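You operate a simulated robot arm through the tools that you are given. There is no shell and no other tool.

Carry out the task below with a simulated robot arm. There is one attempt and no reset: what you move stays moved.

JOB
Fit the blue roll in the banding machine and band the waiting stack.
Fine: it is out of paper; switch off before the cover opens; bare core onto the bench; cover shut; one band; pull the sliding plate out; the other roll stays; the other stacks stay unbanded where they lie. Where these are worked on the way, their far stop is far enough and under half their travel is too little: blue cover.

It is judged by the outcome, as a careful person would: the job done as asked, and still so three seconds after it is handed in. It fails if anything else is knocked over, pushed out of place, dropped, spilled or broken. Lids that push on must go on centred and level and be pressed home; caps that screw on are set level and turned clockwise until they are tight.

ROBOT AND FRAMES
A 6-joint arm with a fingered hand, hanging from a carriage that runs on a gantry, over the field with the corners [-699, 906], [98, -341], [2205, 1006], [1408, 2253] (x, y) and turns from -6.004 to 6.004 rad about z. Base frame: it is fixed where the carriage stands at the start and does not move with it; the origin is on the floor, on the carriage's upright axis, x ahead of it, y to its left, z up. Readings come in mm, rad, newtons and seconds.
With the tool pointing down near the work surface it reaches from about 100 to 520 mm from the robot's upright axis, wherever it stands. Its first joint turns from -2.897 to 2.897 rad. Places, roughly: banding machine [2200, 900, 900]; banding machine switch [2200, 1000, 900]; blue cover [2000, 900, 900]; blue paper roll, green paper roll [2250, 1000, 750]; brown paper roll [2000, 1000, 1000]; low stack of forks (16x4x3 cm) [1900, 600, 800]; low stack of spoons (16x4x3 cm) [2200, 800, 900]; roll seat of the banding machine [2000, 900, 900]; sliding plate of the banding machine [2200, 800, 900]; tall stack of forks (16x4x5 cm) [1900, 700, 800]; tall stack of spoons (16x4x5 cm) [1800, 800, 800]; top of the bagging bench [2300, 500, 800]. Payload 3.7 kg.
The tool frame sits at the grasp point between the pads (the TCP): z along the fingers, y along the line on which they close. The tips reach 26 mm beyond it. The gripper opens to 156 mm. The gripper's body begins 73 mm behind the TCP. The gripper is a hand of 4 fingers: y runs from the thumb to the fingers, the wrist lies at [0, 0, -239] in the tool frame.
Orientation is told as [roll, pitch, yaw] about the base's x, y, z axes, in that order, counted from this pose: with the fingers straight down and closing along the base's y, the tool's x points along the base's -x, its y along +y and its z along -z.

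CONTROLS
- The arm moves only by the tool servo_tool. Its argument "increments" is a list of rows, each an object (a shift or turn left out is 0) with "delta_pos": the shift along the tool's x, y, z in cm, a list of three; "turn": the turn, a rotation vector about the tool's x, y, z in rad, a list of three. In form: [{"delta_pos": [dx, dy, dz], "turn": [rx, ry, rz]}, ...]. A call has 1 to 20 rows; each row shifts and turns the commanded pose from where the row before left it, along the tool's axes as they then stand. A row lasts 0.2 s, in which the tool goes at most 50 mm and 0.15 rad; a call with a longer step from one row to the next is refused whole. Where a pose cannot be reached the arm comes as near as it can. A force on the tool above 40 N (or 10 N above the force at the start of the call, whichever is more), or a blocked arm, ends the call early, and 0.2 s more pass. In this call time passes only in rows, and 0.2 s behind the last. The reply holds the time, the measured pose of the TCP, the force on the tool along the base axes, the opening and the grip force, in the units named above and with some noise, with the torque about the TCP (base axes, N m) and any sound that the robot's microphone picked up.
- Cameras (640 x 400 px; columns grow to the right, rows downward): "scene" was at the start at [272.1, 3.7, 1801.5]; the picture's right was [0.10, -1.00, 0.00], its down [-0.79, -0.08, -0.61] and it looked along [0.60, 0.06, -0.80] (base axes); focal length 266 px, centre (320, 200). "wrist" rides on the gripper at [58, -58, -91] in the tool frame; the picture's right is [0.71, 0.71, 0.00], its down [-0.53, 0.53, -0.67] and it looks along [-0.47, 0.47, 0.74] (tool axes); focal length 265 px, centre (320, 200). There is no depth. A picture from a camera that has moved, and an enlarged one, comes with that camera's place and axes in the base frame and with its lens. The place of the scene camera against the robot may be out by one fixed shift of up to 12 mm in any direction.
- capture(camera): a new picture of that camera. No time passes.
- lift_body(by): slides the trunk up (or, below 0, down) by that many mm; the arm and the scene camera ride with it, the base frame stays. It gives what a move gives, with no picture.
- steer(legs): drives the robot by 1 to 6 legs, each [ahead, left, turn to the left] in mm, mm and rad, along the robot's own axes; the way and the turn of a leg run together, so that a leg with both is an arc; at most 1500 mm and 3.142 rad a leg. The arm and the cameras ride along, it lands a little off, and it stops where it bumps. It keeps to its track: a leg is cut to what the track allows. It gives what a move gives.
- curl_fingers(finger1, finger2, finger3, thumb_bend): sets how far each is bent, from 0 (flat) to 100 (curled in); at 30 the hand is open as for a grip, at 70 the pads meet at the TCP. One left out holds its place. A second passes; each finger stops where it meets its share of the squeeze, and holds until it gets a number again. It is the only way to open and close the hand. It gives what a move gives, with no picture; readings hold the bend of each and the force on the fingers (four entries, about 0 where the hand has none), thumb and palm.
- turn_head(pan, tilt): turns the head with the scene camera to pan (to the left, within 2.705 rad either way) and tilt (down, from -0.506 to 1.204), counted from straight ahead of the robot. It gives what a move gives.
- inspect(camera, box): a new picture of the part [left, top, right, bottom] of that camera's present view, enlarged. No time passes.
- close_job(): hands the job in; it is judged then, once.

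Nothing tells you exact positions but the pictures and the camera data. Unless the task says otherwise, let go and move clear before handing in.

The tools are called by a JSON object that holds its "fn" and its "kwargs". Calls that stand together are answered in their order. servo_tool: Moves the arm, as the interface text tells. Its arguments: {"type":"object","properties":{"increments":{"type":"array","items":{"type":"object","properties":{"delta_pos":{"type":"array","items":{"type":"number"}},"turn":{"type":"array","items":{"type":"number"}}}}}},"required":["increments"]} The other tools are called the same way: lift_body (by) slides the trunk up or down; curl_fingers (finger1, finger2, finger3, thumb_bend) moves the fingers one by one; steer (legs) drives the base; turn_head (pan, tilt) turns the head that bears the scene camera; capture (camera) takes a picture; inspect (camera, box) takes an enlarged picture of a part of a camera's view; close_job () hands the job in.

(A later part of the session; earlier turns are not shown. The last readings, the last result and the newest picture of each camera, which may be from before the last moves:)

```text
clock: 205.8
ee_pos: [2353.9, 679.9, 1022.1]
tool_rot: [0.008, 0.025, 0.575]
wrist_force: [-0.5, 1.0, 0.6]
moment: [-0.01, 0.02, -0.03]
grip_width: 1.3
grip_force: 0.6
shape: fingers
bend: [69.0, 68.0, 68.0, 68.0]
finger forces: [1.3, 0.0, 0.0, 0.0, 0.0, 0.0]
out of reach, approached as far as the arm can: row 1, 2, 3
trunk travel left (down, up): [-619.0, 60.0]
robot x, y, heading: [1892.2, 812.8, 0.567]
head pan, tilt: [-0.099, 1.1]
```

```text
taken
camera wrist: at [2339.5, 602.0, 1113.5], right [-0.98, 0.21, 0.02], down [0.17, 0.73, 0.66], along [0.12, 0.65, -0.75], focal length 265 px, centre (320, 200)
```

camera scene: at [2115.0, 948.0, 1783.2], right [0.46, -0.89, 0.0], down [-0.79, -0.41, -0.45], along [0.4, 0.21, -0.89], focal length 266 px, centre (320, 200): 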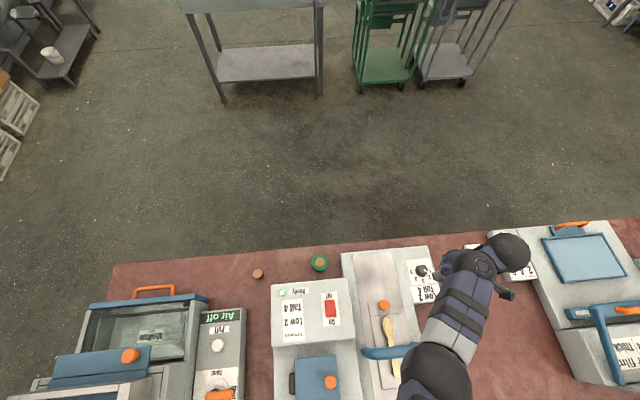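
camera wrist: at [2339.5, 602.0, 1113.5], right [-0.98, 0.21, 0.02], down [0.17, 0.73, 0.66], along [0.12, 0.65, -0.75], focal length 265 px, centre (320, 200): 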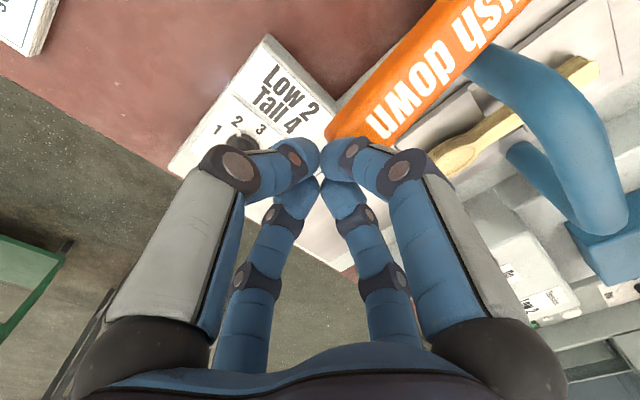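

In this wrist arrangement the arm can't rise enough here. I'll back off, swing left while stretched to get the in-line arrangement, then return above the lever.

{"fn": "servo_tool", "kwargs": {"increments": [{"delta_pos": [-3.5, 0.2, 0]}, {"delta_pos": [-3.5, 0.2, 0]}, {"delta_pos": [-2, 3.25, 0]}, {"delta_pos": [-2, 3.25, 0]}, {"delta_pos": [-2, 3.25, 0]}, {"delta_pos": [-2, 3.25, 0]}, {"delta_pos": [-1, 3.5, 0]}, {"delta_pos": [-1, 3.5, 0]}, {"delta_pos": [-1, 3.5, 0]}, {"delta_pos": [-1, 3.5, 0]}]}}

{"fn": "capture", "kwargs": {"camera": "scene"}}

```text
clock: 207.9
ee_pos: [2365.0, 1012.4, 1017.5]
tool_rot: [0.005, 0.027, 0.574]
wrist_force: [0.1, -0.3, 0.1]
moment: [0.05, 0.0, -0.01]
grip_width: 1.5
grip_force: 0.1
shape: fingers
bend: [68.0, 68.0, 68.0, 68.0]
finger forces: [0.0, 0.0, 0.1, 0.0, 0.0, 0.1]
trunk travel left (down, up): [-619.0, 60.0]
robot x, y, heading: [1892.1, 814.4, 0.57]
head pan, tilt: [-0.099, 1.1]
```

```text
taken
camera scene: at [2115.0, 947.9, 1783.1], right [0.46, -0.89, 0.0], down [-0.79, -0.41, -0.45], along [0.4, 0.21, -0.89], focal length 266 px, centre (320, 200)
```

scene: 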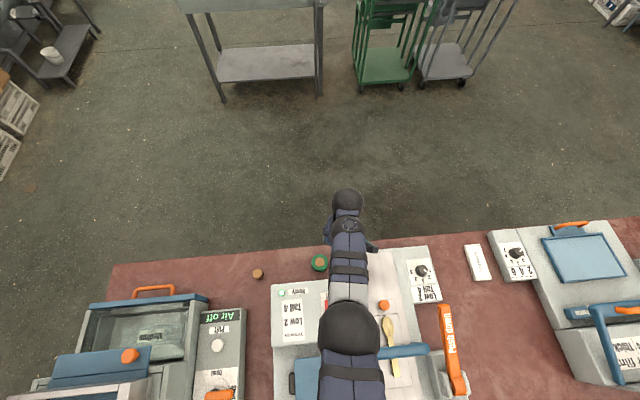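

{"fn": "servo_tool", "kwargs": {"increments": [{"delta_pos": [0, 0, -3.4], "turn": [0, -0.027, 0]}, {"delta_pos": [0, 0, -3.4]}, {"delta_pos": [1.7, -3.5, 0]}, {"delta_pos": [1.7, -3.5, 0]}, {"delta_pos": [1.7, -3.5, 0]}, {"delta_pos": [1.7, -3.4, 0]}, {"delta_pos": [2.67, -3, 0]}, {"delta_pos": [2.67, -3, 0]}, {"delta_pos": [2.66, -3, 0]}]}}

{"fn": "capture", "kwargs": {"camera": "scene"}}

{"fn": "capture", "kwargs": {"camera": "wrist"}}

```text
clock: 209.9
ee_pos: [2370.4, 740.6, 1081.1]
tool_rot: [0.008, -0.001, 0.576]
wrist_force: [0.3, 0.6, -0.5]
moment: [-0.01, 0.02, 0.01]
grip_width: 1.4
grip_force: 0.1
shape: fingers
bend: [68.0, 68.0, 68.0, 68.0]
finger forces: [0.0, 0.0, 0.1, 0.0, 0.0, 0.0]
out of reach, approached as far as the arm can: row 8
trunk travel left (down, up): [-619.0, 60.0]
robot x, y, heading: [1889.2, 814.7, 0.579]
head pan, tilt: [-0.099, 1.1]
```

```text
taken
camera scene: at [2115.0, 948.1, 1783.2], right [0.46, -0.89, 0.0], down [-0.79, -0.41, -0.45], along [0.4, 0.21, -0.89], focal length 266 px, centre (320, 200)
```

scene: 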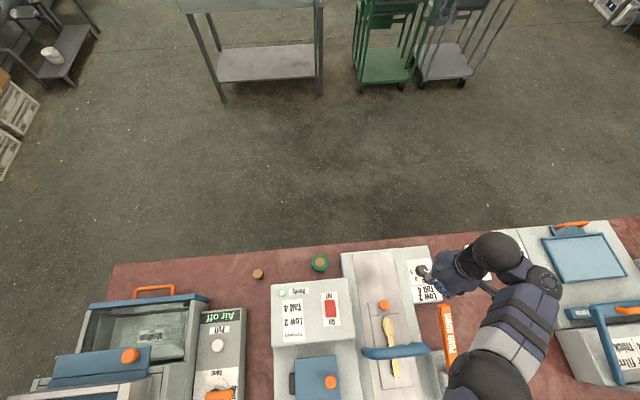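

```text
taken
camera wrist: at [2354.1, 659.9, 1170.5], right [-0.98, 0.21, 0.01], down [0.16, 0.72, 0.67], along [0.14, 0.66, -0.74], focal length 265 px, centre (320, 200)
```

wrist: 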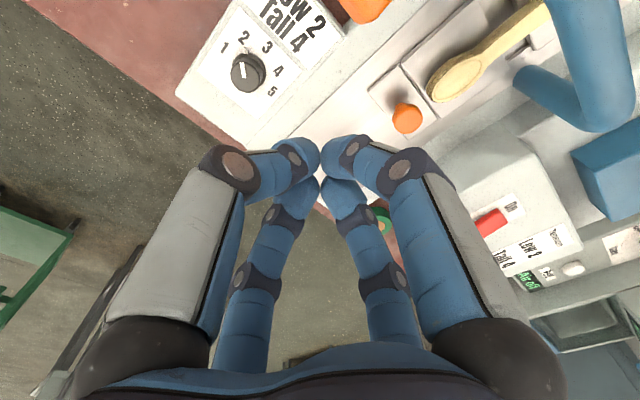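

{"fn": "servo_tool", "kwargs": {"increments": [{"delta_pos": [2.8, -1.2, 0.6]}, {"delta_pos": [2.8, -1.2, 0.6]}, {"delta_pos": [2.8, -1.2, 0.6]}]}}

{"fn": "capture", "kwargs": {"camera": "wrist"}}

{"fn": "capture", "kwargs": {"camera": "scene"}}

```text
clock: 210.8
ee_pos: [2331.4, 664.2, 1055.5]
tool_rot: [0.007, 0.001, 0.575]
wrist_force: [0.4, 0.1, 0.0]
moment: [-0.01, 0.04, 0.0]
grip_width: 1.4
grip_force: 0.0
shape: fingers
bend: [68.0, 68.0, 68.0, 68.0]
finger forces: [0.0, 0.1, 0.0, 0.0, 0.0, 0.0]
out of reach, approached as far as the arm can: row 1, 2, 3
trunk travel left (down, up): [-619.0, 60.0]
robot x, y, heading: [1892.5, 815.4, 0.571]
head pan, tilt: [-0.099, 1.1]
```

```text
taken
camera wrist: at [2314.9, 583.2, 1144.8], right [-0.98, 0.21, 0.01], down [0.16, 0.72, 0.67], along [0.14, 0.66, -0.74], focal length 265 px, centre (320, 200)
```

wrist: 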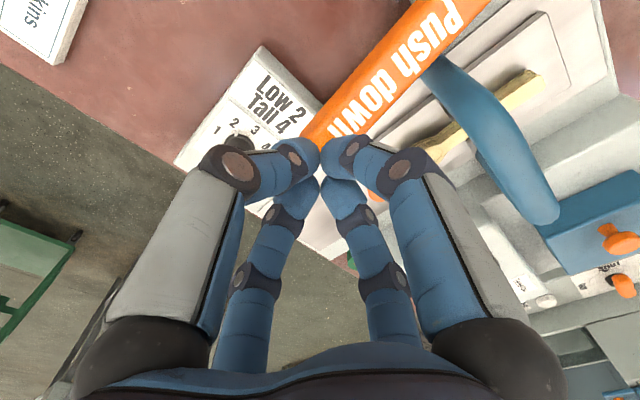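

```text
taken
camera scene: at [2115.0, 948.0, 1783.2], right [0.46, -0.89, 0.0], down [-0.79, -0.41, -0.45], along [0.4, 0.21, -0.89], focal length 266 px, centre (320, 200)
```

scene: 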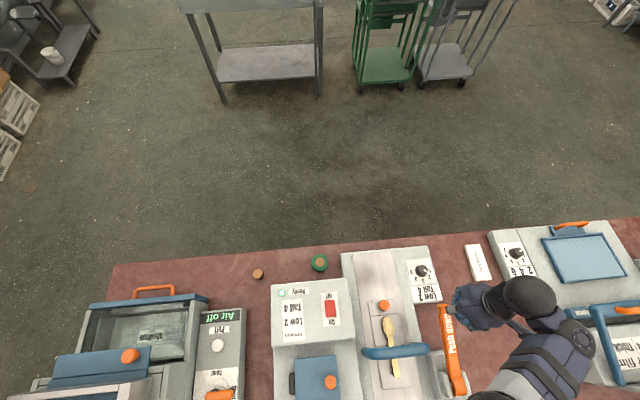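

{"fn": "inspect", "kwargs": {"camera": "wrist", "box": [230, 30, 430, 180]}}

{"fn": "inspect", "kwargs": {"camera": "scene", "box": [400, 240, 560, 400]}}

```text
2.67 times, centred on (330, 105) of wrist
camera zoom: at [2314.9, 583.2, 1144.8], right [-0.98, 0.21, 0.01], down [0.16, 0.72, 0.67], along [0.14, 0.66, -0.74], focal length 708 px, centre (293, 453)
```

zoom: 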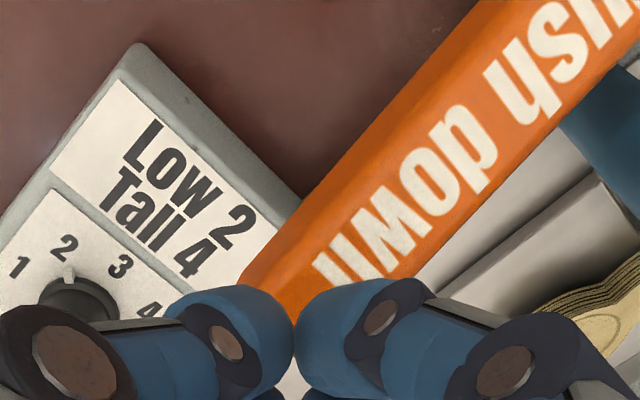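

```text
2.50 times, centred on (480, 320) of scene
camera zoom: at [2115.0, 948.0, 1783.2], right [0.46, -0.89, 0.0], down [-0.79, -0.41, -0.45], along [0.4, 0.21, -0.89], focal length 666 px, centre (-80, -100)
```

zoom: 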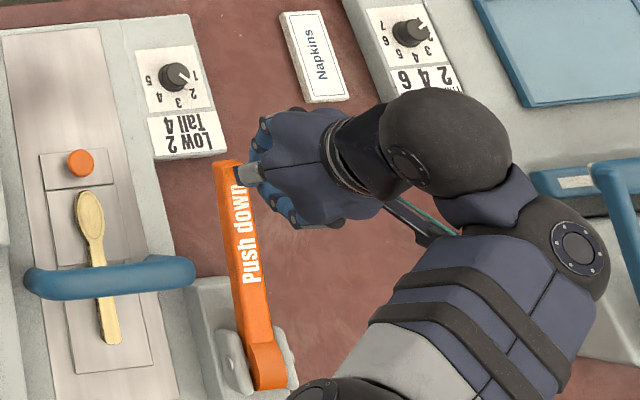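

{"fn": "servo_tool", "kwargs": {"increments": [{"delta_pos": [1.1, 0.45, 0.6]}, {"delta_pos": [1.1, 0.45, 0.8]}]}}

{"fn": "capture", "kwargs": {"camera": "wrist"}}

```text
clock: 211.3
ee_pos: [2311.2, 655.7, 1037.4]
tool_rot: [0.008, 0.0, 0.572]
wrist_force: [0.2, -0.1, 0.4]
moment: [0.01, 0.01, -0.03]
grip_width: 1.5
grip_force: 0.0
shape: fingers
bend: [68.0, 68.0, 68.0, 68.0]
finger forces: [0.1, 0.0, 0.1, 0.0, 0.0, 0.1]
out of reach, approached as far as the arm can: row 2
trunk travel left (down, up): [-619.0, 60.0]
robot x, y, heading: [1893.2, 812.9, 0.571]
head pan, tilt: [-0.099, 1.1]
```

```text
taken
camera wrist: at [2294.8, 576.4, 1126.7], right [-0.98, 0.21, 0.01], down [0.16, 0.72, 0.67], along [0.14, 0.66, -0.74], focal length 265 px, centre (320, 200)
```

wrist: 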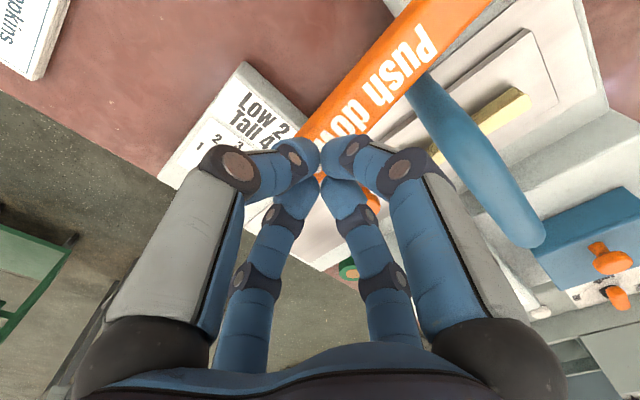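

Above the lever about 30 mm from its end. Pushing down.

{"fn": "servo_tool", "kwargs": {"increments": [{"delta_pos": [0, 0.3, 1.5]}, {"delta_pos": [0, 0, 1]}, {"delta_pos": [0, 0, 1]}]}}

{"fn": "servo_tool", "kwargs": {"increments": [{"delta_pos": [0, 0, 1]}, {"delta_pos": [0, 0, 1]}]}}

{"fn": "capture", "kwargs": {"camera": "wrist"}}

```text
clock: 212.2
ee_pos: [2310.5, 658.6, 1001.8]
tool_rot: [0.007, 0.0, 0.575]
wrist_force: [-0.9, 0.7, 3.2]
moment: [0.04, 0.02, -0.01]
grip_width: 1.3
grip_force: 1.7
shape: fingers
bend: [68.0, 68.0, 69.0, 68.0]
finger forces: [0.0, 1.0, 3.1, 0.0, 0.1, 0.1]
trunk travel left (down, up): [-619.0, 60.0]
robot x, y, heading: [1888.6, 813.5, 0.574]
head pan, tilt: [-0.099, 1.1]
```

```text
clock: 212.8
ee_pos: [2308.9, 660.5, 980.7]
tool_rot: [0.012, 0.001, 0.577]
wrist_force: [1.0, -0.1, -0.2]
moment: [0.05, -0.01, -0.01]
grip_width: 1.7
grip_force: 0.1
shape: fingers
bend: [68.0, 68.0, 68.0, 68.0]
finger forces: [0.0, 0.1, 0.0, 0.0, 0.1, 0.0]
trunk travel left (down, up): [-619.0, 60.0]
robot x, y, heading: [1891.9, 812.4, 0.571]
head pan, tilt: [-0.099, 1.1]
```

```text
taken
camera wrist: at [2292.4, 579.5, 1070.4], right [-0.98, 0.21, 0.01], down [0.16, 0.72, 0.67], along [0.13, 0.66, -0.74], focal length 265 px, centre (320, 200)
```

wrist: 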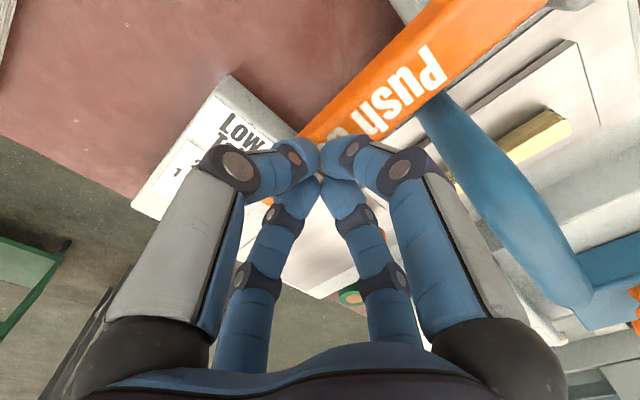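

The lever yields easily. Continuing down.

{"fn": "servo_tool", "kwargs": {"increments": [{"delta_pos": [0, 0, 1]}, {"delta_pos": [0, 0, 1]}, {"delta_pos": [0, 0, 1]}]}}

{"fn": "capture", "kwargs": {"camera": "wrist"}}

{"fn": "inspect", "kwargs": {"camera": "scene", "box": [340, 240, 500, 400]}}

```text
clock: 213.2
ee_pos: [2313.4, 659.4, 977.1]
tool_rot: [0.004, -0.001, 0.576]
wrist_force: [-7.3, 3.9, 25.5]
moment: [0.24, 0.26, 0.06]
grip_width: 2.4
grip_force: 13.9
shape: fingers
bend: [68.0, 67.0, 69.0, 68.0]
finger forces: [5.5, 17.0, 4.8, 0.1, 0.1, 0.1]
trunk travel left (down, up): [-619.0, 60.0]
robot x, y, heading: [1893.5, 816.0, 0.568]
head pan, tilt: [-0.099, 1.1]
stopped in row 2: the force on the tool passed its limit at 52 N (the readings are from after the stop); the commanded pose is now the measured one
```

```text
taken
camera wrist: at [2296.2, 578.6, 1066.3], right [-0.98, 0.21, 0.0], down [0.15, 0.72, 0.67], along [0.14, 0.66, -0.74], focal length 265 px, centre (320, 200)
```

wrist: 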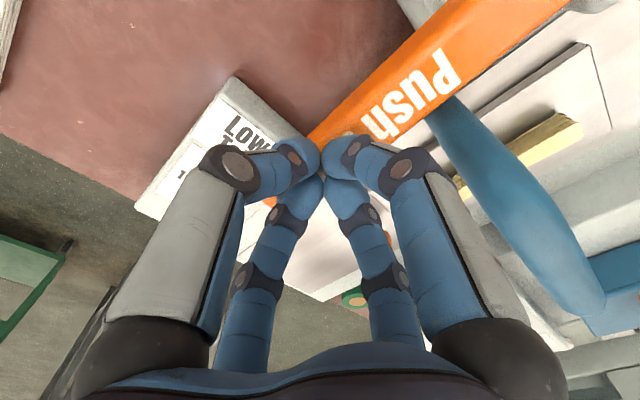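

```text
2.50 times, centred on (420, 320) of scene
camera zoom: at [2114.8, 948.2, 1783.6], right [0.46, -0.89, 0.0], down [-0.79, -0.41, -0.45], along [0.4, 0.21, -0.89], focal length 666 px, centre (70, -100)
```

zoom: 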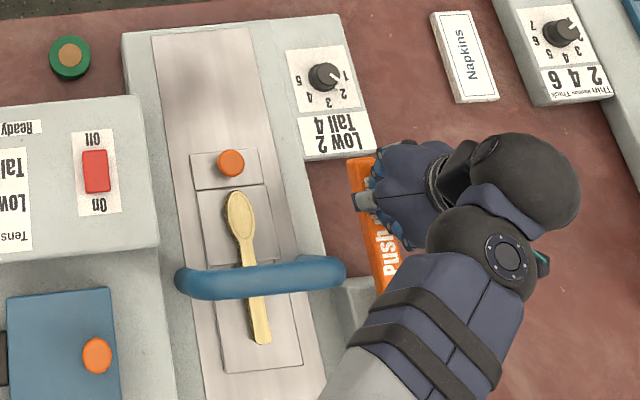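

A firm stop was reached. I'll lift and look at the lever and the stack.

{"fn": "servo_tool", "kwargs": {"increments": [{"delta_pos": [0, 0, -1]}, {"delta_pos": [0, 0, -2]}, {"delta_pos": [0, 0, -2.5]}]}}

{"fn": "servo_tool", "kwargs": {"increments": [{"delta_pos": [-3, 0, 0]}, {"delta_pos": [-4, 0, 0]}, {"delta_pos": [-4, 0, 0]}]}}

{"fn": "inspect", "kwargs": {"camera": "scene", "box": [340, 240, 500, 400]}}

{"fn": "inspect", "kwargs": {"camera": "scene", "box": [360, 295, 420, 385]}}

```text
clock: 214.0
ee_pos: [2315.4, 659.7, 1023.2]
tool_rot: [0.005, -0.002, 0.572]
wrist_force: [-0.3, 0.0, 0.5]
moment: [0.0, -0.05, -0.02]
grip_width: 2.0
grip_force: 0.1
shape: fingers
bend: [68.0, 68.0, 68.0, 68.0]
finger forces: [0.0, 0.1, 0.0, 0.0, 0.0, 0.0]
out of reach, approached as far as the arm can: row 2
trunk travel left (down, up): [-619.0, 60.0]
robot x, y, heading: [1891.9, 814.1, 0.577]
head pan, tilt: [-0.099, 1.1]
```

```text
clock: 214.8
ee_pos: [2408.8, 720.5, 1023.0]
tool_rot: [0.006, 0.0, 0.574]
wrist_force: [-0.3, 0.5, -0.7]
moment: [0.01, -0.05, 0.0]
grip_width: 1.8
grip_force: 0.1
shape: fingers
bend: [68.0, 68.0, 68.0, 68.0]
finger forces: [0.1, 0.0, 0.0, 0.0, 0.0, 0.1]
trunk travel left (down, up): [-619.0, 60.0]
robot x, y, heading: [1892.3, 814.4, 0.574]
head pan, tilt: [-0.099, 1.1]
```

```text
2.50 times, centred on (420, 320) of scene
camera zoom: at [2114.7, 948.0, 1783.1], right [0.46, -0.89, 0.0], down [-0.79, -0.41, -0.45], along [0.4, 0.21, -0.89], focal length 666 px, centre (70, -100)
```

zoom: 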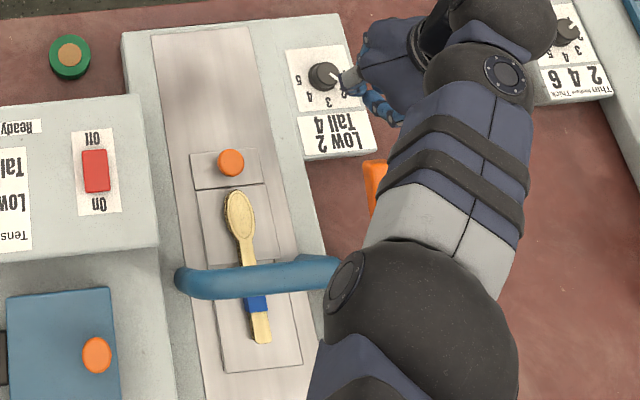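

```text
4.44 times, centred on (390, 340) of scene
camera zoom: at [2114.7, 948.0, 1783.1], right [0.46, -0.89, 0.0], down [-0.79, -0.41, -0.45], along [0.4, 0.21, -0.89], focal length 1185 px, centre (9, -422)
```

zoom: 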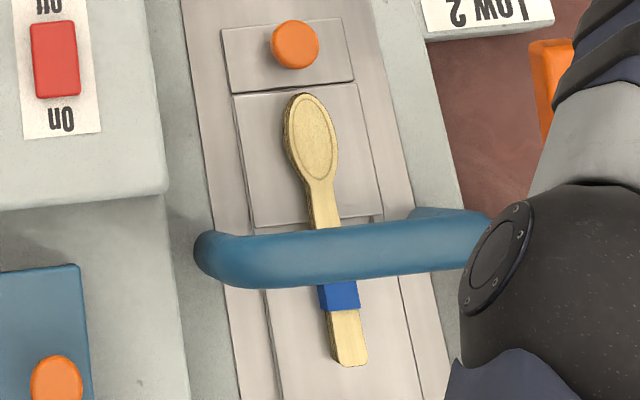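

One blue band is around the stack. Now the plate: I'll get the hand in line again behind the machine, turn it 45° so no finger lies over the stack, and approach the plate's knob.

{"fn": "servo_tool", "kwargs": {"increments": [{"delta_pos": [-2.4, 3.4, 0]}, {"delta_pos": [-2.4, 3.4, 0]}, {"delta_pos": [-2.4, 3.4, 0]}, {"delta_pos": [-1.2, 3.5, 0]}, {"delta_pos": [-1.2, 3.5, 0]}, {"delta_pos": [-1.2, 3.5, 0]}, {"delta_pos": [-1.2, 3, 0]}]}}

{"fn": "servo_tool", "kwargs": {"increments": [{"turn": [0, 0, -0.14]}, {"turn": [0, 0, -0.14]}, {"turn": [0, 0, -0.14]}, {"turn": [0, 0, -0.14]}, {"turn": [0, 0, -0.14]}, {"turn": [0, 0, -0.09]}]}}

{"fn": "curl_fingers", "kwargs": {"finger1": 55, "finger2": 55, "finger3": 55, "thumb_bend": 55}}

{"fn": "capture", "kwargs": {"camera": "scene"}}

```text
clock: 216.4
ee_pos: [2377.6, 983.7, 1025.3]
tool_rot: [0.004, -0.003, 0.575]
wrist_force: [-0.3, 0.1, 0.1]
moment: [0.04, -0.04, -0.02]
grip_width: 1.7
grip_force: 0.0
shape: fingers
bend: [68.0, 68.0, 68.0, 68.0]
finger forces: [0.0, 0.0, 0.0, 0.0, 0.0, 0.0]
trunk travel left (down, up): [-619.0, 60.0]
robot x, y, heading: [1892.4, 812.5, 0.57]
head pan, tilt: [-0.099, 1.1]
```

```text
clock: 217.8
ee_pos: [2379.2, 982.8, 1025.8]
tool_rot: [0.003, -0.006, 1.367]
wrist_force: [0.5, 0.1, 0.3]
moment: [0.02, 0.02, 0.02]
grip_width: 1.7
grip_force: 0.1
shape: fingers
bend: [68.0, 68.0, 68.0, 68.0]
finger forces: [0.0, 0.1, 0.1, 0.0, 0.0, 0.0]
trunk travel left (down, up): [-619.0, 60.0]
robot x, y, heading: [1894.1, 811.9, 0.572]
head pan, tilt: [-0.099, 1.1]
```

```text
clock: 218.8
ee_pos: [2378.2, 984.3, 1024.3]
tool_rot: [0.001, -0.005, 1.364]
wrist_force: [-0.6, -0.2, -0.6]
moment: [-0.02, 0.0, 0.01]
grip_width: 36.3
grip_force: 0.0
shape: fingers
bend: [55.0, 55.0, 55.0, 55.0]
finger forces: [0.0, 0.1, 0.0, 0.0, 0.0, 0.0]
trunk travel left (down, up): [-619.0, 60.0]
robot x, y, heading: [1893.0, 815.1, 0.574]
head pan, tilt: [-0.099, 1.1]
```

```text
taken
camera scene: at [2114.8, 948.1, 1783.1], right [0.46, -0.89, 0.0], down [-0.79, -0.41, -0.45], along [0.4, 0.21, -0.89], focal length 266 px, centre (320, 200)
```

scene: 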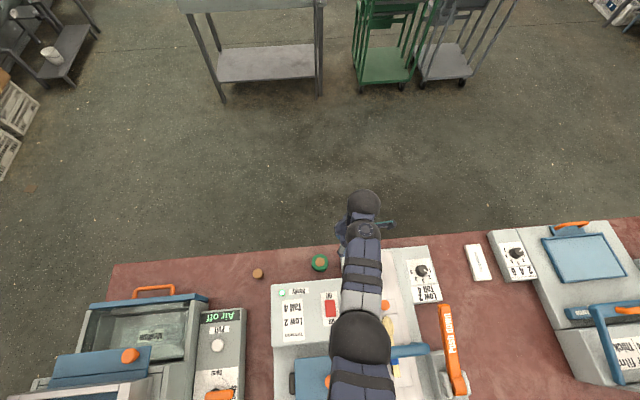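

{"fn": "steer", "kwargs": {"legs": [[60, 0, 0]]}}

{"fn": "lift_body", "kwargs": {"by": -60}}

{"fn": "servo_tool", "kwargs": {"increments": [{"delta_pos": [3.86, 1.72, 0]}, {"delta_pos": [3.86, 1.72, 0]}, {"delta_pos": [3.86, 1.72, 0]}, {"delta_pos": [3.86, 1.72, 0]}, {"delta_pos": [3.86, 1.72, 0]}, {"delta_pos": [3.86, 1.72, 0]}]}}

{"fn": "capture", "kwargs": {"camera": "wrist"}}

{"fn": "capture", "kwargs": {"camera": "scene"}}

```text
clock: 219.8
ee_pos: [2427.9, 1015.9, 1024.8]
tool_rot: [0.003, -0.006, 1.366]
wrist_force: [-0.5, 0.0, -1.4]
moment: [0.04, 0.03, -0.01]
grip_width: 36.5
grip_force: 0.0
shape: fingers
bend: [55.0, 55.0, 55.0, 55.0]
finger forces: [0.0, 0.0, 0.0, 0.1, 0.1, 0.2]
trunk travel left (down, up): [-619.0, 60.0]
robot x, y, heading: [1940.9, 848.5, 0.573]
head pan, tilt: [-0.099, 1.1]
```

```text
clock: 220.8
ee_pos: [2428.4, 1016.8, 964.2]
tool_rot: [0.0, -0.007, 1.365]
wrist_force: [0.0, 0.1, 0.2]
moment: [0.02, 0.01, 0.01]
grip_width: 36.2
grip_force: 0.0
shape: fingers
bend: [55.0, 55.0, 55.0, 55.0]
finger forces: [0.0, 0.0, 0.0, 0.0, 0.1, 0.1]
trunk travel left (down, up): [-559.0, 120.0]
robot x, y, heading: [1941.7, 852.0, 0.576]
head pan, tilt: [-0.099, 1.1]
```

```text
clock: 222.2
ee_pos: [2313.1, 816.0, 920.2]
tool_rot: [0.002, -0.007, 1.368]
wrist_force: [0.7, 6.7, 4.1]
moment: [0.16, 0.1, -0.16]
grip_width: 36.6
grip_force: 2.9
shape: fingers
bend: [55.0, 56.0, 55.0, 55.0]
finger forces: [0.0, 5.7, 0.1, 0.1, 0.1, 0.0]
out of reach, approached as far as the arm can: row 3, 4, 5, 6
trunk travel left (down, up): [-559.0, 120.0]
robot x, y, heading: [1941.3, 842.8, 0.574]
head pan, tilt: [-0.099, 1.1]
```

```text
taken
camera wrist: at [2358.2, 747.3, 1008.3], right [-0.84, -0.55, 0.0], down [-0.41, 0.62, 0.67], along [-0.37, 0.56, -0.74], focal length 265 px, centre (320, 200)
```

wrist: 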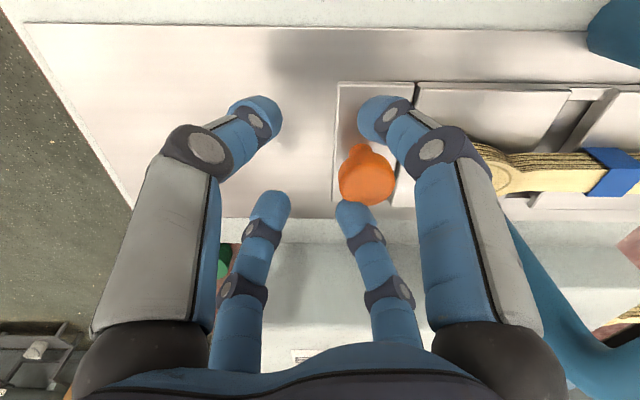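

```text
taken
camera scene: at [2165.2, 981.3, 1723.6], right [0.46, -0.89, 0.0], down [-0.79, -0.41, -0.45], along [0.4, 0.21, -0.89], focal length 266 px, centre (320, 200)
```

scene: 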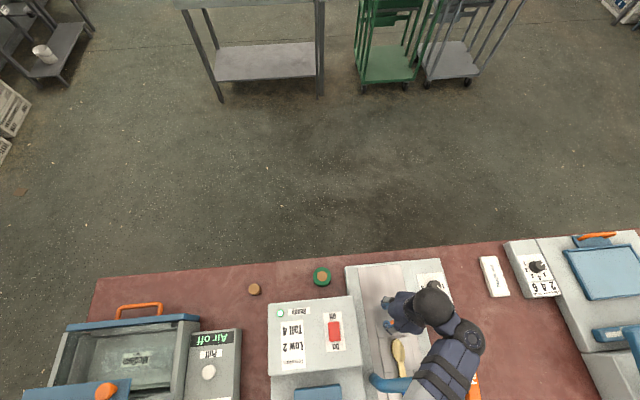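

The trunk is too low for this close distance, and finger 2 touched the knob lightly. Backing off, raising the trunk, and re-approaching from above.

{"fn": "servo_tool", "kwargs": {"increments": [{"delta_pos": [-1.4, -1.4, -0.5]}, {"delta_pos": [-2.1, -2.1, 0]}]}}

{"fn": "lift_body", "kwargs": {"by": 60}}

{"fn": "capture", "kwargs": {"camera": "wrist"}}

{"fn": "inspect", "kwargs": {"camera": "scene", "box": [330, 250, 490, 400]}}

```text
clock: 222.8
ee_pos: [2353.0, 839.4, 923.9]
tool_rot: [0.003, -0.004, 1.367]
wrist_force: [-0.3, -1.3, -0.6]
moment: [-0.02, 0.0, 0.01]
grip_width: 36.3
grip_force: 0.0
shape: fingers
bend: [55.0, 55.0, 55.0, 55.0]
finger forces: [0.0, 0.0, 0.1, 0.1, 0.1, 0.1]
trunk travel left (down, up): [-559.0, 120.0]
robot x, y, heading: [1941.6, 846.3, 0.579]
head pan, tilt: [-0.099, 1.1]
```

```text
clock: 223.8
ee_pos: [2352.8, 840.3, 982.6]
tool_rot: [0.002, -0.004, 1.367]
wrist_force: [0.6, 0.0, -0.3]
moment: [-0.03, -0.01, 0.02]
grip_width: 36.8
grip_force: 0.1
shape: fingers
bend: [55.0, 55.0, 55.0, 55.0]
finger forces: [0.0, 0.0, 0.0, 0.1, 0.0, 0.0]
trunk travel left (down, up): [-619.0, 60.0]
robot x, y, heading: [1942.6, 846.9, 0.578]
head pan, tilt: [-0.099, 1.1]
```

```text
taken
camera wrist: at [2398.4, 771.5, 1073.0], right [-0.84, -0.55, 0.0], down [-0.41, 0.62, 0.67], along [-0.37, 0.56, -0.74], focal length 265 px, centre (320, 200)
```

wrist: 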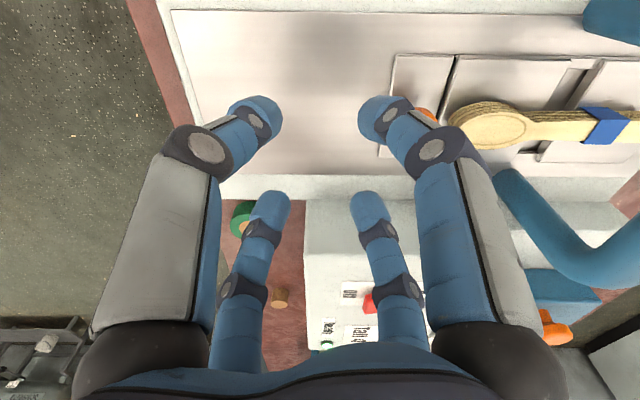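

```text
2.67 times, centred on (410, 325) of scene
camera zoom: at [2164.9, 980.6, 1783.2], right [0.46, -0.89, 0.0], down [-0.79, -0.41, -0.45], along [0.4, 0.21, -0.89], focal length 711 px, centre (80, -133)
```

zoom: 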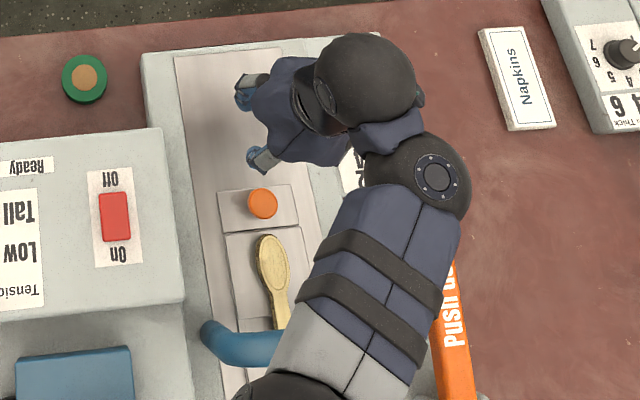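

{"fn": "lift_body", "kwargs": {"by": 40}}

{"fn": "servo_tool", "kwargs": {"increments": [{"delta_pos": [1.5, 2, 0.8]}, {"delta_pos": [1.5, 2, 0.8]}, {"delta_pos": [1.48, 2.05, 0.8]}]}}

{"fn": "capture", "kwargs": {"camera": "wrist"}}

```text
clock: 224.6
ee_pos: [2352.2, 839.8, 1024.3]
tool_rot: [0.002, -0.007, 1.365]
wrist_force: [-0.6, -0.1, -0.7]
moment: [0.02, -0.01, 0.0]
grip_width: 36.4
grip_force: 0.0
shape: fingers
bend: [55.0, 55.0, 55.0, 55.0]
finger forces: [0.0, 0.0, 0.0, 0.0, 0.1, 0.1]
trunk travel left (down, up): [-659.0, 20.0]
robot x, y, heading: [1942.3, 848.5, 0.572]
head pan, tilt: [-0.099, 1.1]
```

```text
clock: 225.4
ee_pos: [2283.7, 806.4, 1000.9]
tool_rot: [0.001, -0.005, 1.365]
wrist_force: [-0.1, -0.5, -0.7]
moment: [0.02, 0.03, 0.03]
grip_width: 36.7
grip_force: 0.0
shape: fingers
bend: [55.0, 55.0, 55.0, 55.0]
finger forces: [0.0, 0.0, 0.0, 0.0, 0.0, 0.0]
trunk travel left (down, up): [-659.0, 20.0]
robot x, y, heading: [1942.8, 846.8, 0.578]
head pan, tilt: [-0.099, 1.1]
```

```text
taken
camera wrist: at [2329.6, 739.0, 1089.8], right [-0.84, -0.55, 0.0], down [-0.41, 0.62, 0.67], along [-0.37, 0.56, -0.74], focal length 265 px, centre (320, 200)
```

wrist: 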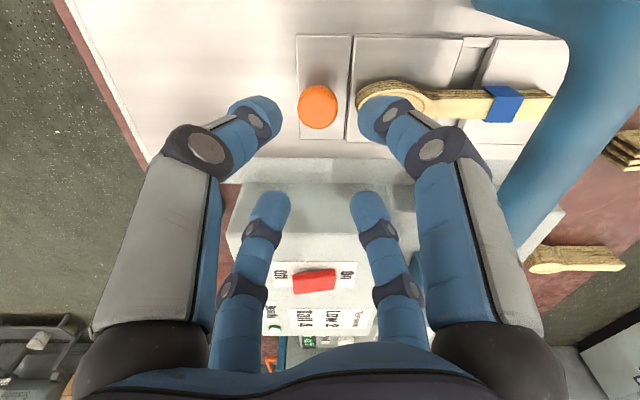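

Well aligned over the plate's knob (top z ≈ 893). Narrowing the fingers so they clear the spoon's tip, and descending.

{"fn": "curl_fingers", "kwargs": {"finger1": 58, "finger2": 58, "finger3": 57, "thumb_bend": 57}}

{"fn": "servo_tool", "kwargs": {"increments": [{"delta_pos": [0, 0, 3]}, {"delta_pos": [0, 0, 2.5]}, {"delta_pos": [0, 0, 1.5]}]}}

{"fn": "capture", "kwargs": {"camera": "wrist"}}

```text
clock: 226.4
ee_pos: [2284.7, 807.9, 1000.7]
tool_rot: [0.002, -0.004, 1.364]
wrist_force: [0.6, 0.8, -0.6]
moment: [0.01, -0.01, -0.01]
grip_width: 33.1
grip_force: 0.2
shape: fingers
bend: [57.0, 57.0, 56.0, 56.0]
finger forces: [0.0, 0.0, 0.1, 0.0, 0.0, 0.0]
trunk travel left (down, up): [-659.0, 20.0]
robot x, y, heading: [1942.7, 846.1, 0.572]
head pan, tilt: [-0.099, 1.1]
```

```text
clock: 227.2
ee_pos: [2290.8, 813.6, 942.7]
tool_rot: [0.001, -0.004, 1.365]
wrist_force: [0.9, -0.2, -0.3]
moment: [-0.01, -0.02, 0.02]
grip_width: 33.3
grip_force: 0.2
shape: fingers
bend: [57.0, 57.0, 56.0, 56.0]
finger forces: [0.0, 0.0, 0.0, 0.0, 0.0, 0.0]
out of reach, approached as far as the arm can: row 1
trunk travel left (down, up): [-659.0, 20.0]
robot x, y, heading: [1940.8, 844.9, 0.577]
head pan, tilt: [-0.099, 1.1]
```

```text
taken
camera wrist: at [2336.6, 745.3, 1031.5], right [-0.84, -0.55, 0.0], down [-0.41, 0.62, 0.67], along [-0.37, 0.56, -0.74], focal length 265 px, centre (320, 200)
```

wrist: 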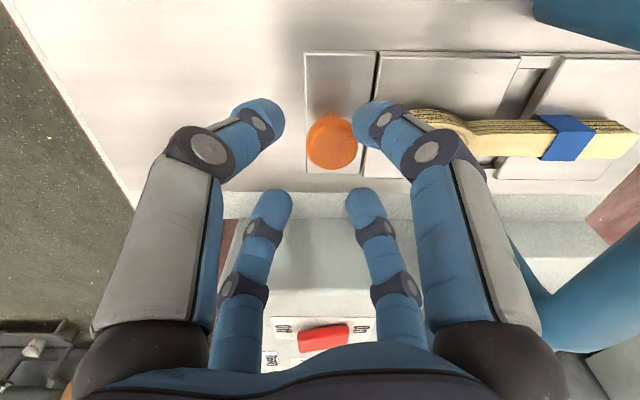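

{"fn": "servo_tool", "kwargs": {"increments": [{"delta_pos": [0.73, 0.27, 0.5]}, {"delta_pos": [0, 0, 1.2]}]}}

{"fn": "capture", "kwargs": {"camera": "wrist"}}

```text
clock: 227.8
ee_pos: [2286.7, 809.0, 924.9]
tool_rot: [0.004, -0.013, 1.361]
wrist_force: [-0.2, 0.2, 0.7]
moment: [-0.01, 0.02, 0.01]
grip_width: 32.7
grip_force: 0.1
shape: fingers
bend: [57.0, 57.0, 56.0, 56.0]
finger forces: [0.1, 0.0, 0.0, 0.0, 0.0, 0.0]
trunk travel left (down, up): [-659.0, 20.0]
robot x, y, heading: [1941.1, 845.4, 0.574]
head pan, tilt: [-0.099, 1.1]
```

```text
taken
camera wrist: at [2332.5, 738.9, 1014.4], right [-0.84, -0.54, -0.01], down [-0.4, 0.61, 0.68], along [-0.36, 0.57, -0.74], focal length 265 px, centre (320, 200)
```

wrist: 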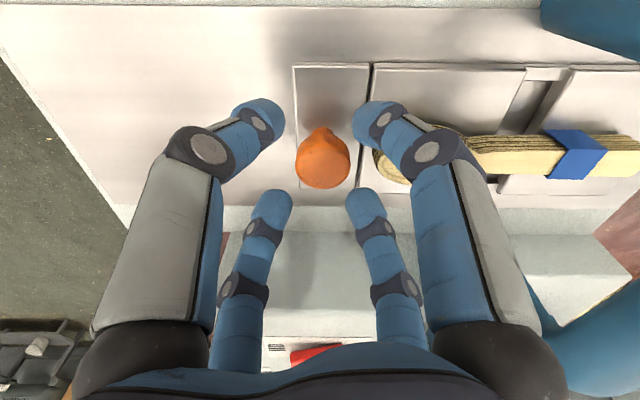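

Centred on the knob. Lowering to grip height and closing.

{"fn": "servo_tool", "kwargs": {"increments": [{"delta_pos": [0, 0, 1]}, {"delta_pos": [0, 0, 0.8]}, {"delta_pos": [0, 0, 0.5]}]}}

{"fn": "capture", "kwargs": {"camera": "wrist"}}

```text
clock: 228.6
ee_pos: [2287.7, 814.1, 903.5]
tool_rot: [0.002, -0.011, 1.363]
wrist_force: [-0.3, 0.1, 0.0]
moment: [-0.02, 0.0, 0.0]
grip_width: 33.0
grip_force: 0.0
shape: fingers
bend: [57.0, 57.0, 56.0, 56.0]
finger forces: [0.0, 0.0, 0.1, 0.1, 0.0, 0.0]
out of reach, approached as far as the arm can: row 1
trunk travel left (down, up): [-659.0, 20.0]
robot x, y, heading: [1940.6, 847.3, 0.576]
head pan, tilt: [-0.099, 1.1]
```

```text
taken
camera wrist: at [2332.3, 744.9, 993.1], right [-0.84, -0.54, -0.01], down [-0.4, 0.62, 0.68], along [-0.36, 0.57, -0.74], focal length 265 px, centre (320, 200)
```

wrist: 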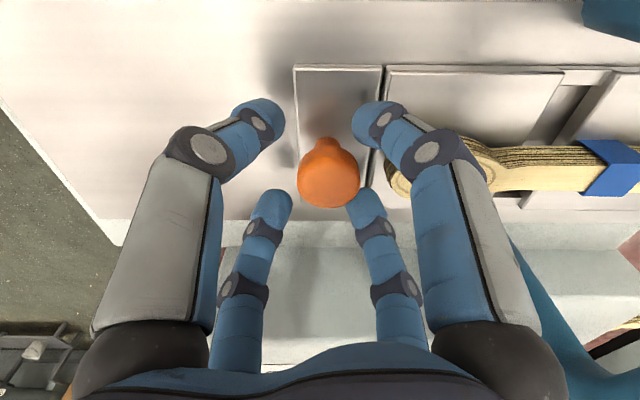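

{"fn": "servo_tool", "kwargs": {"increments": [{"delta_pos": [0.28, 0.28, 0.2]}]}}

{"fn": "curl_fingers", "kwargs": {"finger1": 64, "finger2": 64, "finger3": 64, "thumb_bend": 64}}

{"fn": "capture", "kwargs": {"camera": "wrist"}}

```text
clock: 229.0
ee_pos: [2284.7, 814.6, 901.7]
tool_rot: [0.004, -0.009, 1.359]
wrist_force: [-0.1, 0.3, 0.7]
moment: [-0.04, 0.0, 0.01]
grip_width: 32.7
grip_force: 0.0
shape: fingers
bend: [57.0, 57.0, 56.0, 56.0]
finger forces: [0.0, 0.1, 0.1, 0.0, 0.0, 0.1]
out of reach, approached as far as the arm can: row 1
trunk travel left (down, up): [-659.0, 20.0]
robot x, y, heading: [1940.8, 846.2, 0.575]
head pan, tilt: [-0.099, 1.1]
```

```text
clock: 230.0
ee_pos: [2284.5, 814.6, 902.6]
tool_rot: [0.002, -0.011, 1.359]
wrist_force: [0.2, -0.5, -1.9]
moment: [-0.03, 0.01, 0.04]
grip_width: 16.3
grip_force: 2.7
shape: fingers
bend: [62.0, 62.0, 63.0, 63.0]
finger forces: [2.0, 1.3, 0.5, 0.0, 1.5, 0.0]
trunk travel left (down, up): [-659.0, 20.0]
robot x, y, heading: [1945.1, 848.8, 0.567]
head pan, tilt: [-0.099, 1.1]
```

```text
taken
camera wrist: at [2329.3, 745.0, 991.3], right [-0.84, -0.54, -0.01], down [-0.4, 0.62, 0.68], along [-0.36, 0.57, -0.74], focal length 265 px, centre (320, 200)
```

wrist: 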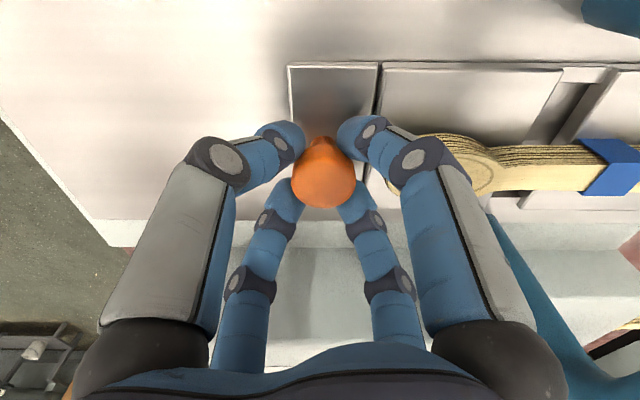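

Firm, even grip on the plate's knob. Pulling the plate straight out toward its far side.

{"fn": "curl_fingers", "kwargs": {"finger1": 69, "finger2": 69, "finger3": 69, "thumb_bend": 69}}

{"fn": "servo_tool", "kwargs": {"increments": [{"delta_pos": [-1.05, -1.07, 0]}, {"delta_pos": [-1.05, -1.07, 0]}]}}

{"fn": "capture", "kwargs": {"camera": "wrist"}}

```text
clock: 231.0
ee_pos: [2284.5, 813.6, 902.5]
tool_rot: [0.005, -0.011, 1.361]
wrist_force: [2.3, -2.6, -5.7]
moment: [0.02, -0.01, -0.01]
grip_width: 15.0
grip_force: 11.4
shape: fingers
bend: [63.0, 63.0, 64.0, 64.0]
finger forces: [5.9, 5.4, 4.4, 0.0, 7.3, 0.0]
trunk travel left (down, up): [-659.0, 20.0]
robot x, y, heading: [1946.8, 847.1, 0.58]
head pan, tilt: [-0.099, 1.1]
```

```text
clock: 231.6
ee_pos: [2309.6, 830.7, 901.7]
tool_rot: [0.0, -0.005, 1.366]
wrist_force: [1.7, 1.0, -5.4]
moment: [0.02, -0.01, 0.0]
grip_width: 15.2
grip_force: 10.8
shape: fingers
bend: [63.0, 63.0, 65.0, 65.0]
finger forces: [5.6, 5.0, 4.8, 0.0, 7.4, 0.0]
trunk travel left (down, up): [-659.0, 20.0]
robot x, y, heading: [1945.1, 845.6, 0.575]
head pan, tilt: [-0.099, 1.1]
```

```text
taken
camera wrist: at [2355.0, 761.7, 991.5], right [-0.84, -0.55, 0.0], down [-0.41, 0.62, 0.67], along [-0.37, 0.56, -0.74], focal length 265 px, centre (320, 200)
```

wrist: 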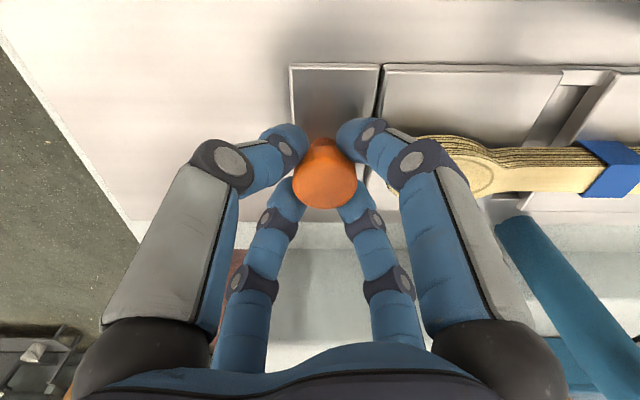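

The plate and the banded stack slide out together with little force. Continuing.

{"fn": "servo_tool", "kwargs": {"increments": [{"delta_pos": [-1.4, -1.43, 0]}, {"delta_pos": [-1.4, -1.43, 0]}, {"delta_pos": [-1.4, -1.43, 0]}]}}

{"fn": "capture", "kwargs": {"camera": "wrist"}}

{"fn": "capture", "kwargs": {"camera": "scene"}}

```text
clock: 232.4
ee_pos: [2353.9, 860.8, 904.7]
tool_rot: [0.004, -0.004, 1.366]
wrist_force: [0.8, -4.7, -16.8]
moment: [0.06, -0.05, 0.01]
grip_width: 18.0
grip_force: 11.0
shape: fingers
bend: [62.0, 63.0, 65.0, 64.0]
finger forces: [7.8, 4.8, 2.6, 0.0, 6.9, 0.0]
out of reach, approached as far as the arm can: row 3
trunk travel left (down, up): [-659.0, 20.0]
robot x, y, heading: [1941.7, 846.2, 0.573]
head pan, tilt: [-0.099, 1.1]
```

```text
taken
camera wrist: at [2399.5, 792.5, 995.4], right [-0.84, -0.55, 0.0], down [-0.41, 0.62, 0.67], along [-0.37, 0.56, -0.74], focal length 265 px, centre (320, 200)
```

wrist: 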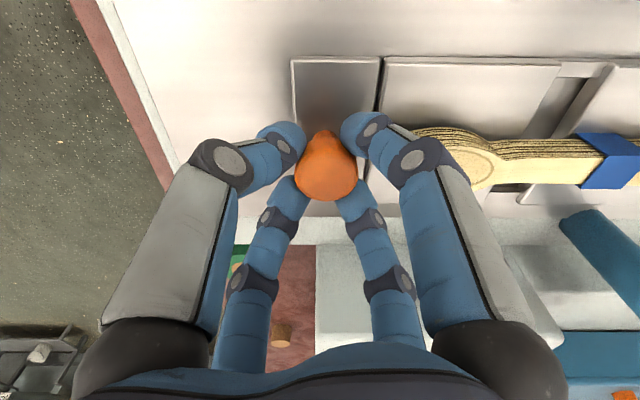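

```text
taken
camera scene: at [2164.8, 980.2, 1822.6], right [0.46, -0.89, 0.0], down [-0.79, -0.41, -0.45], along [0.4, 0.21, -0.89], focal length 266 px, centre (320, 200)
```

scene: 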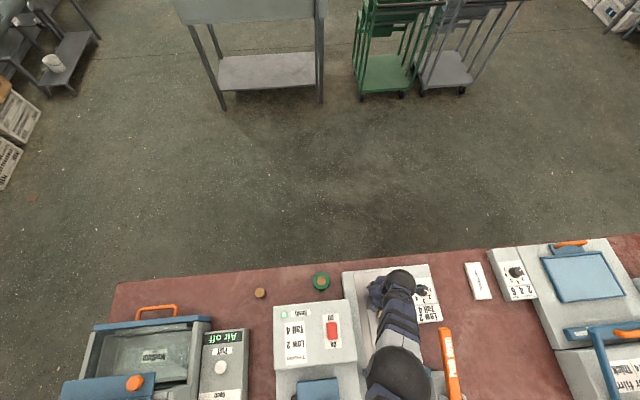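

{"fn": "lift_body", "kwargs": {"by": -4}}

{"fn": "steer", "kwargs": {"legs": [[25, 0, 0]]}}

{"fn": "capture", "kwargs": {"camera": "wrist"}}

```text
clock: 232.9
ee_pos: [2355.6, 862.9, 904.1]
tool_rot: [0.0, -0.005, 1.367]
wrist_force: [1.3, -1.4, 1.2]
moment: [0.07, -0.01, 0.04]
grip_width: 16.8
grip_force: 13.3
shape: fingers
bend: [62.0, 63.0, 65.0, 64.0]
finger forces: [7.0, 6.1, 5.1, 0.0, 7.7, 0.0]
trunk travel left (down, up): [-655.0, 24.0]
robot x, y, heading: [1941.2, 847.4, 0.575]
head pan, tilt: [-0.099, 1.1]
```

```text
clock: 233.8
ee_pos: [2376.7, 875.8, 904.0]
tool_rot: [0.002, -0.005, 1.365]
wrist_force: [2.7, -2.0, 0.1]
moment: [-0.01, -0.07, 0.03]
grip_width: 16.8
grip_force: 12.2
shape: fingers
bend: [62.0, 63.0, 65.0, 64.0]
finger forces: [6.7, 5.0, 4.7, 0.1, 8.0, 0.0]
trunk travel left (down, up): [-655.0, 24.0]
robot x, y, heading: [1963.5, 857.9, 0.57]
head pan, tilt: [-0.099, 1.1]
```

```text
taken
camera wrist: at [2422.8, 807.0, 992.9], right [-0.84, -0.55, 0.0], down [-0.41, 0.62, 0.67], along [-0.37, 0.56, -0.74], focal length 265 px, centre (320, 200)
```

wrist: 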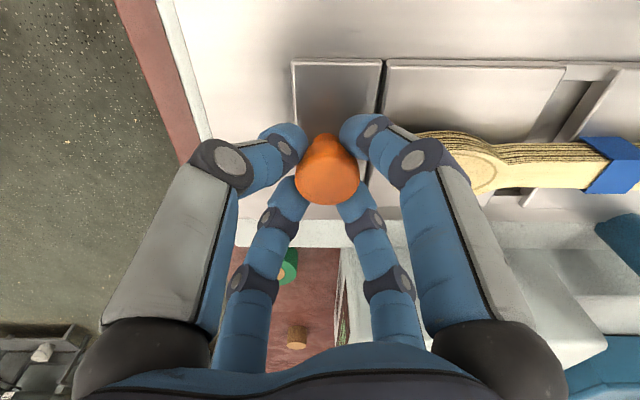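

Base motion pulls it smoothly. Continuing in small legs until it stops.

{"fn": "steer", "kwargs": {"legs": [[25, 0, 0]]}}

{"fn": "capture", "kwargs": {"camera": "wrist"}}

{"fn": "capture", "kwargs": {"camera": "scene"}}

```text
clock: 234.6
ee_pos: [2398.0, 889.6, 904.4]
tool_rot: [0.0, -0.006, 1.364]
wrist_force: [3.4, -1.7, -3.9]
moment: [0.02, -0.08, 0.02]
grip_width: 16.6
grip_force: 12.4
shape: fingers
bend: [62.0, 63.0, 65.0, 64.0]
finger forces: [7.2, 5.0, 4.3, 0.0, 8.0, 0.1]
trunk travel left (down, up): [-655.0, 24.0]
robot x, y, heading: [1987.2, 875.2, 0.575]
head pan, tilt: [-0.099, 1.1]
```

```text
taken
camera wrist: at [2443.9, 820.5, 992.9], right [-0.84, -0.55, 0.0], down [-0.41, 0.62, 0.67], along [-0.37, 0.56, -0.74], focal length 265 px, centre (320, 200)
```

wrist: 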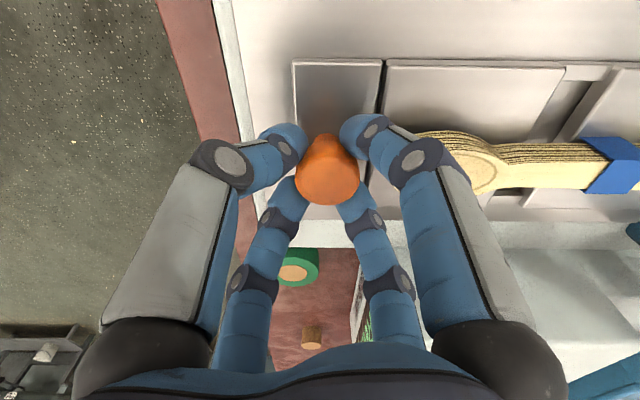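

```text
taken
camera scene: at [2207.2, 1007.6, 1819.1], right [0.46, -0.89, 0.0], down [-0.79, -0.41, -0.45], along [0.4, 0.21, -0.89], focal length 266 px, centre (320, 200)
```

scene: 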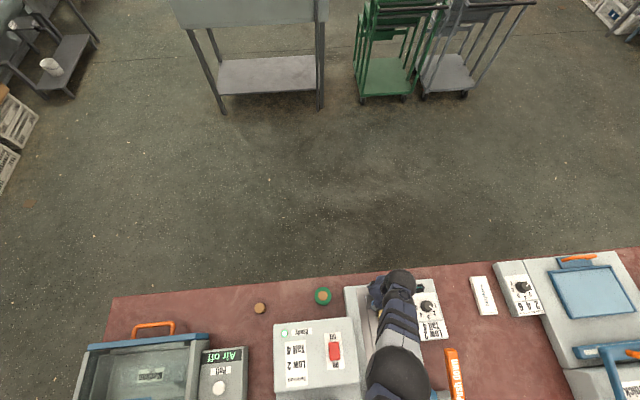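

{"fn": "steer", "kwargs": {"legs": [[15, 0, 0]]}}

{"fn": "steer", "kwargs": {"legs": [[15, 0, 0]]}}

{"fn": "capture", "kwargs": {"camera": "wrist"}}

```text
clock: 235.3
ee_pos: [2411.2, 895.8, 903.6]
tool_rot: [-0.002, -0.006, 1.365]
wrist_force: [2.2, -2.0, -4.0]
moment: [0.03, -0.05, 0.03]
grip_width: 16.5
grip_force: 12.5
shape: fingers
bend: [62.0, 63.0, 65.0, 65.0]
finger forces: [7.6, 5.2, 4.3, 0.1, 8.2, 0.0]
trunk travel left (down, up): [-655.0, 24.0]
robot x, y, heading: [1993.8, 882.5, 0.577]
head pan, tilt: [-0.099, 1.1]
```

```text
clock: 236.1
ee_pos: [2421.3, 904.8, 903.6]
tool_rot: [0.001, -0.004, 1.366]
wrist_force: [-4.4, -7.5, -2.7]
moment: [-0.13, 0.06, 0.0]
grip_width: 17.4
grip_force: 10.9
shape: fingers
bend: [62.0, 63.0, 66.0, 65.0]
finger forces: [7.6, 5.8, 3.4, 0.0, 5.5, 0.0]
trunk travel left (down, up): [-655.0, 24.0]
robot x, y, heading: [2012.1, 889.9, 0.575]
head pan, tilt: [-0.099, 1.1]
```

```text
taken
camera wrist: at [2467.0, 835.3, 992.2], right [-0.84, -0.55, 0.0], down [-0.41, 0.62, 0.67], along [-0.37, 0.56, -0.74], focal length 265 px, centre (320, 200)
```

wrist: 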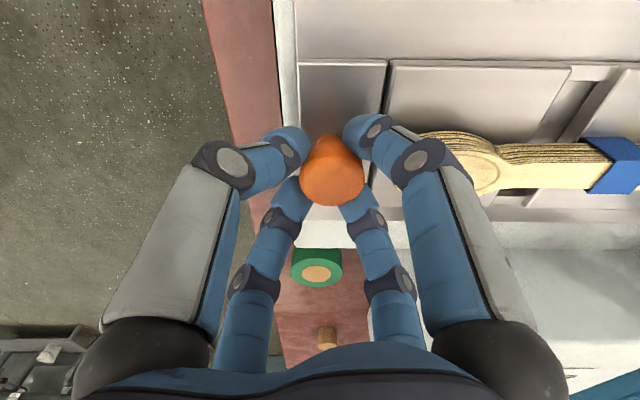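

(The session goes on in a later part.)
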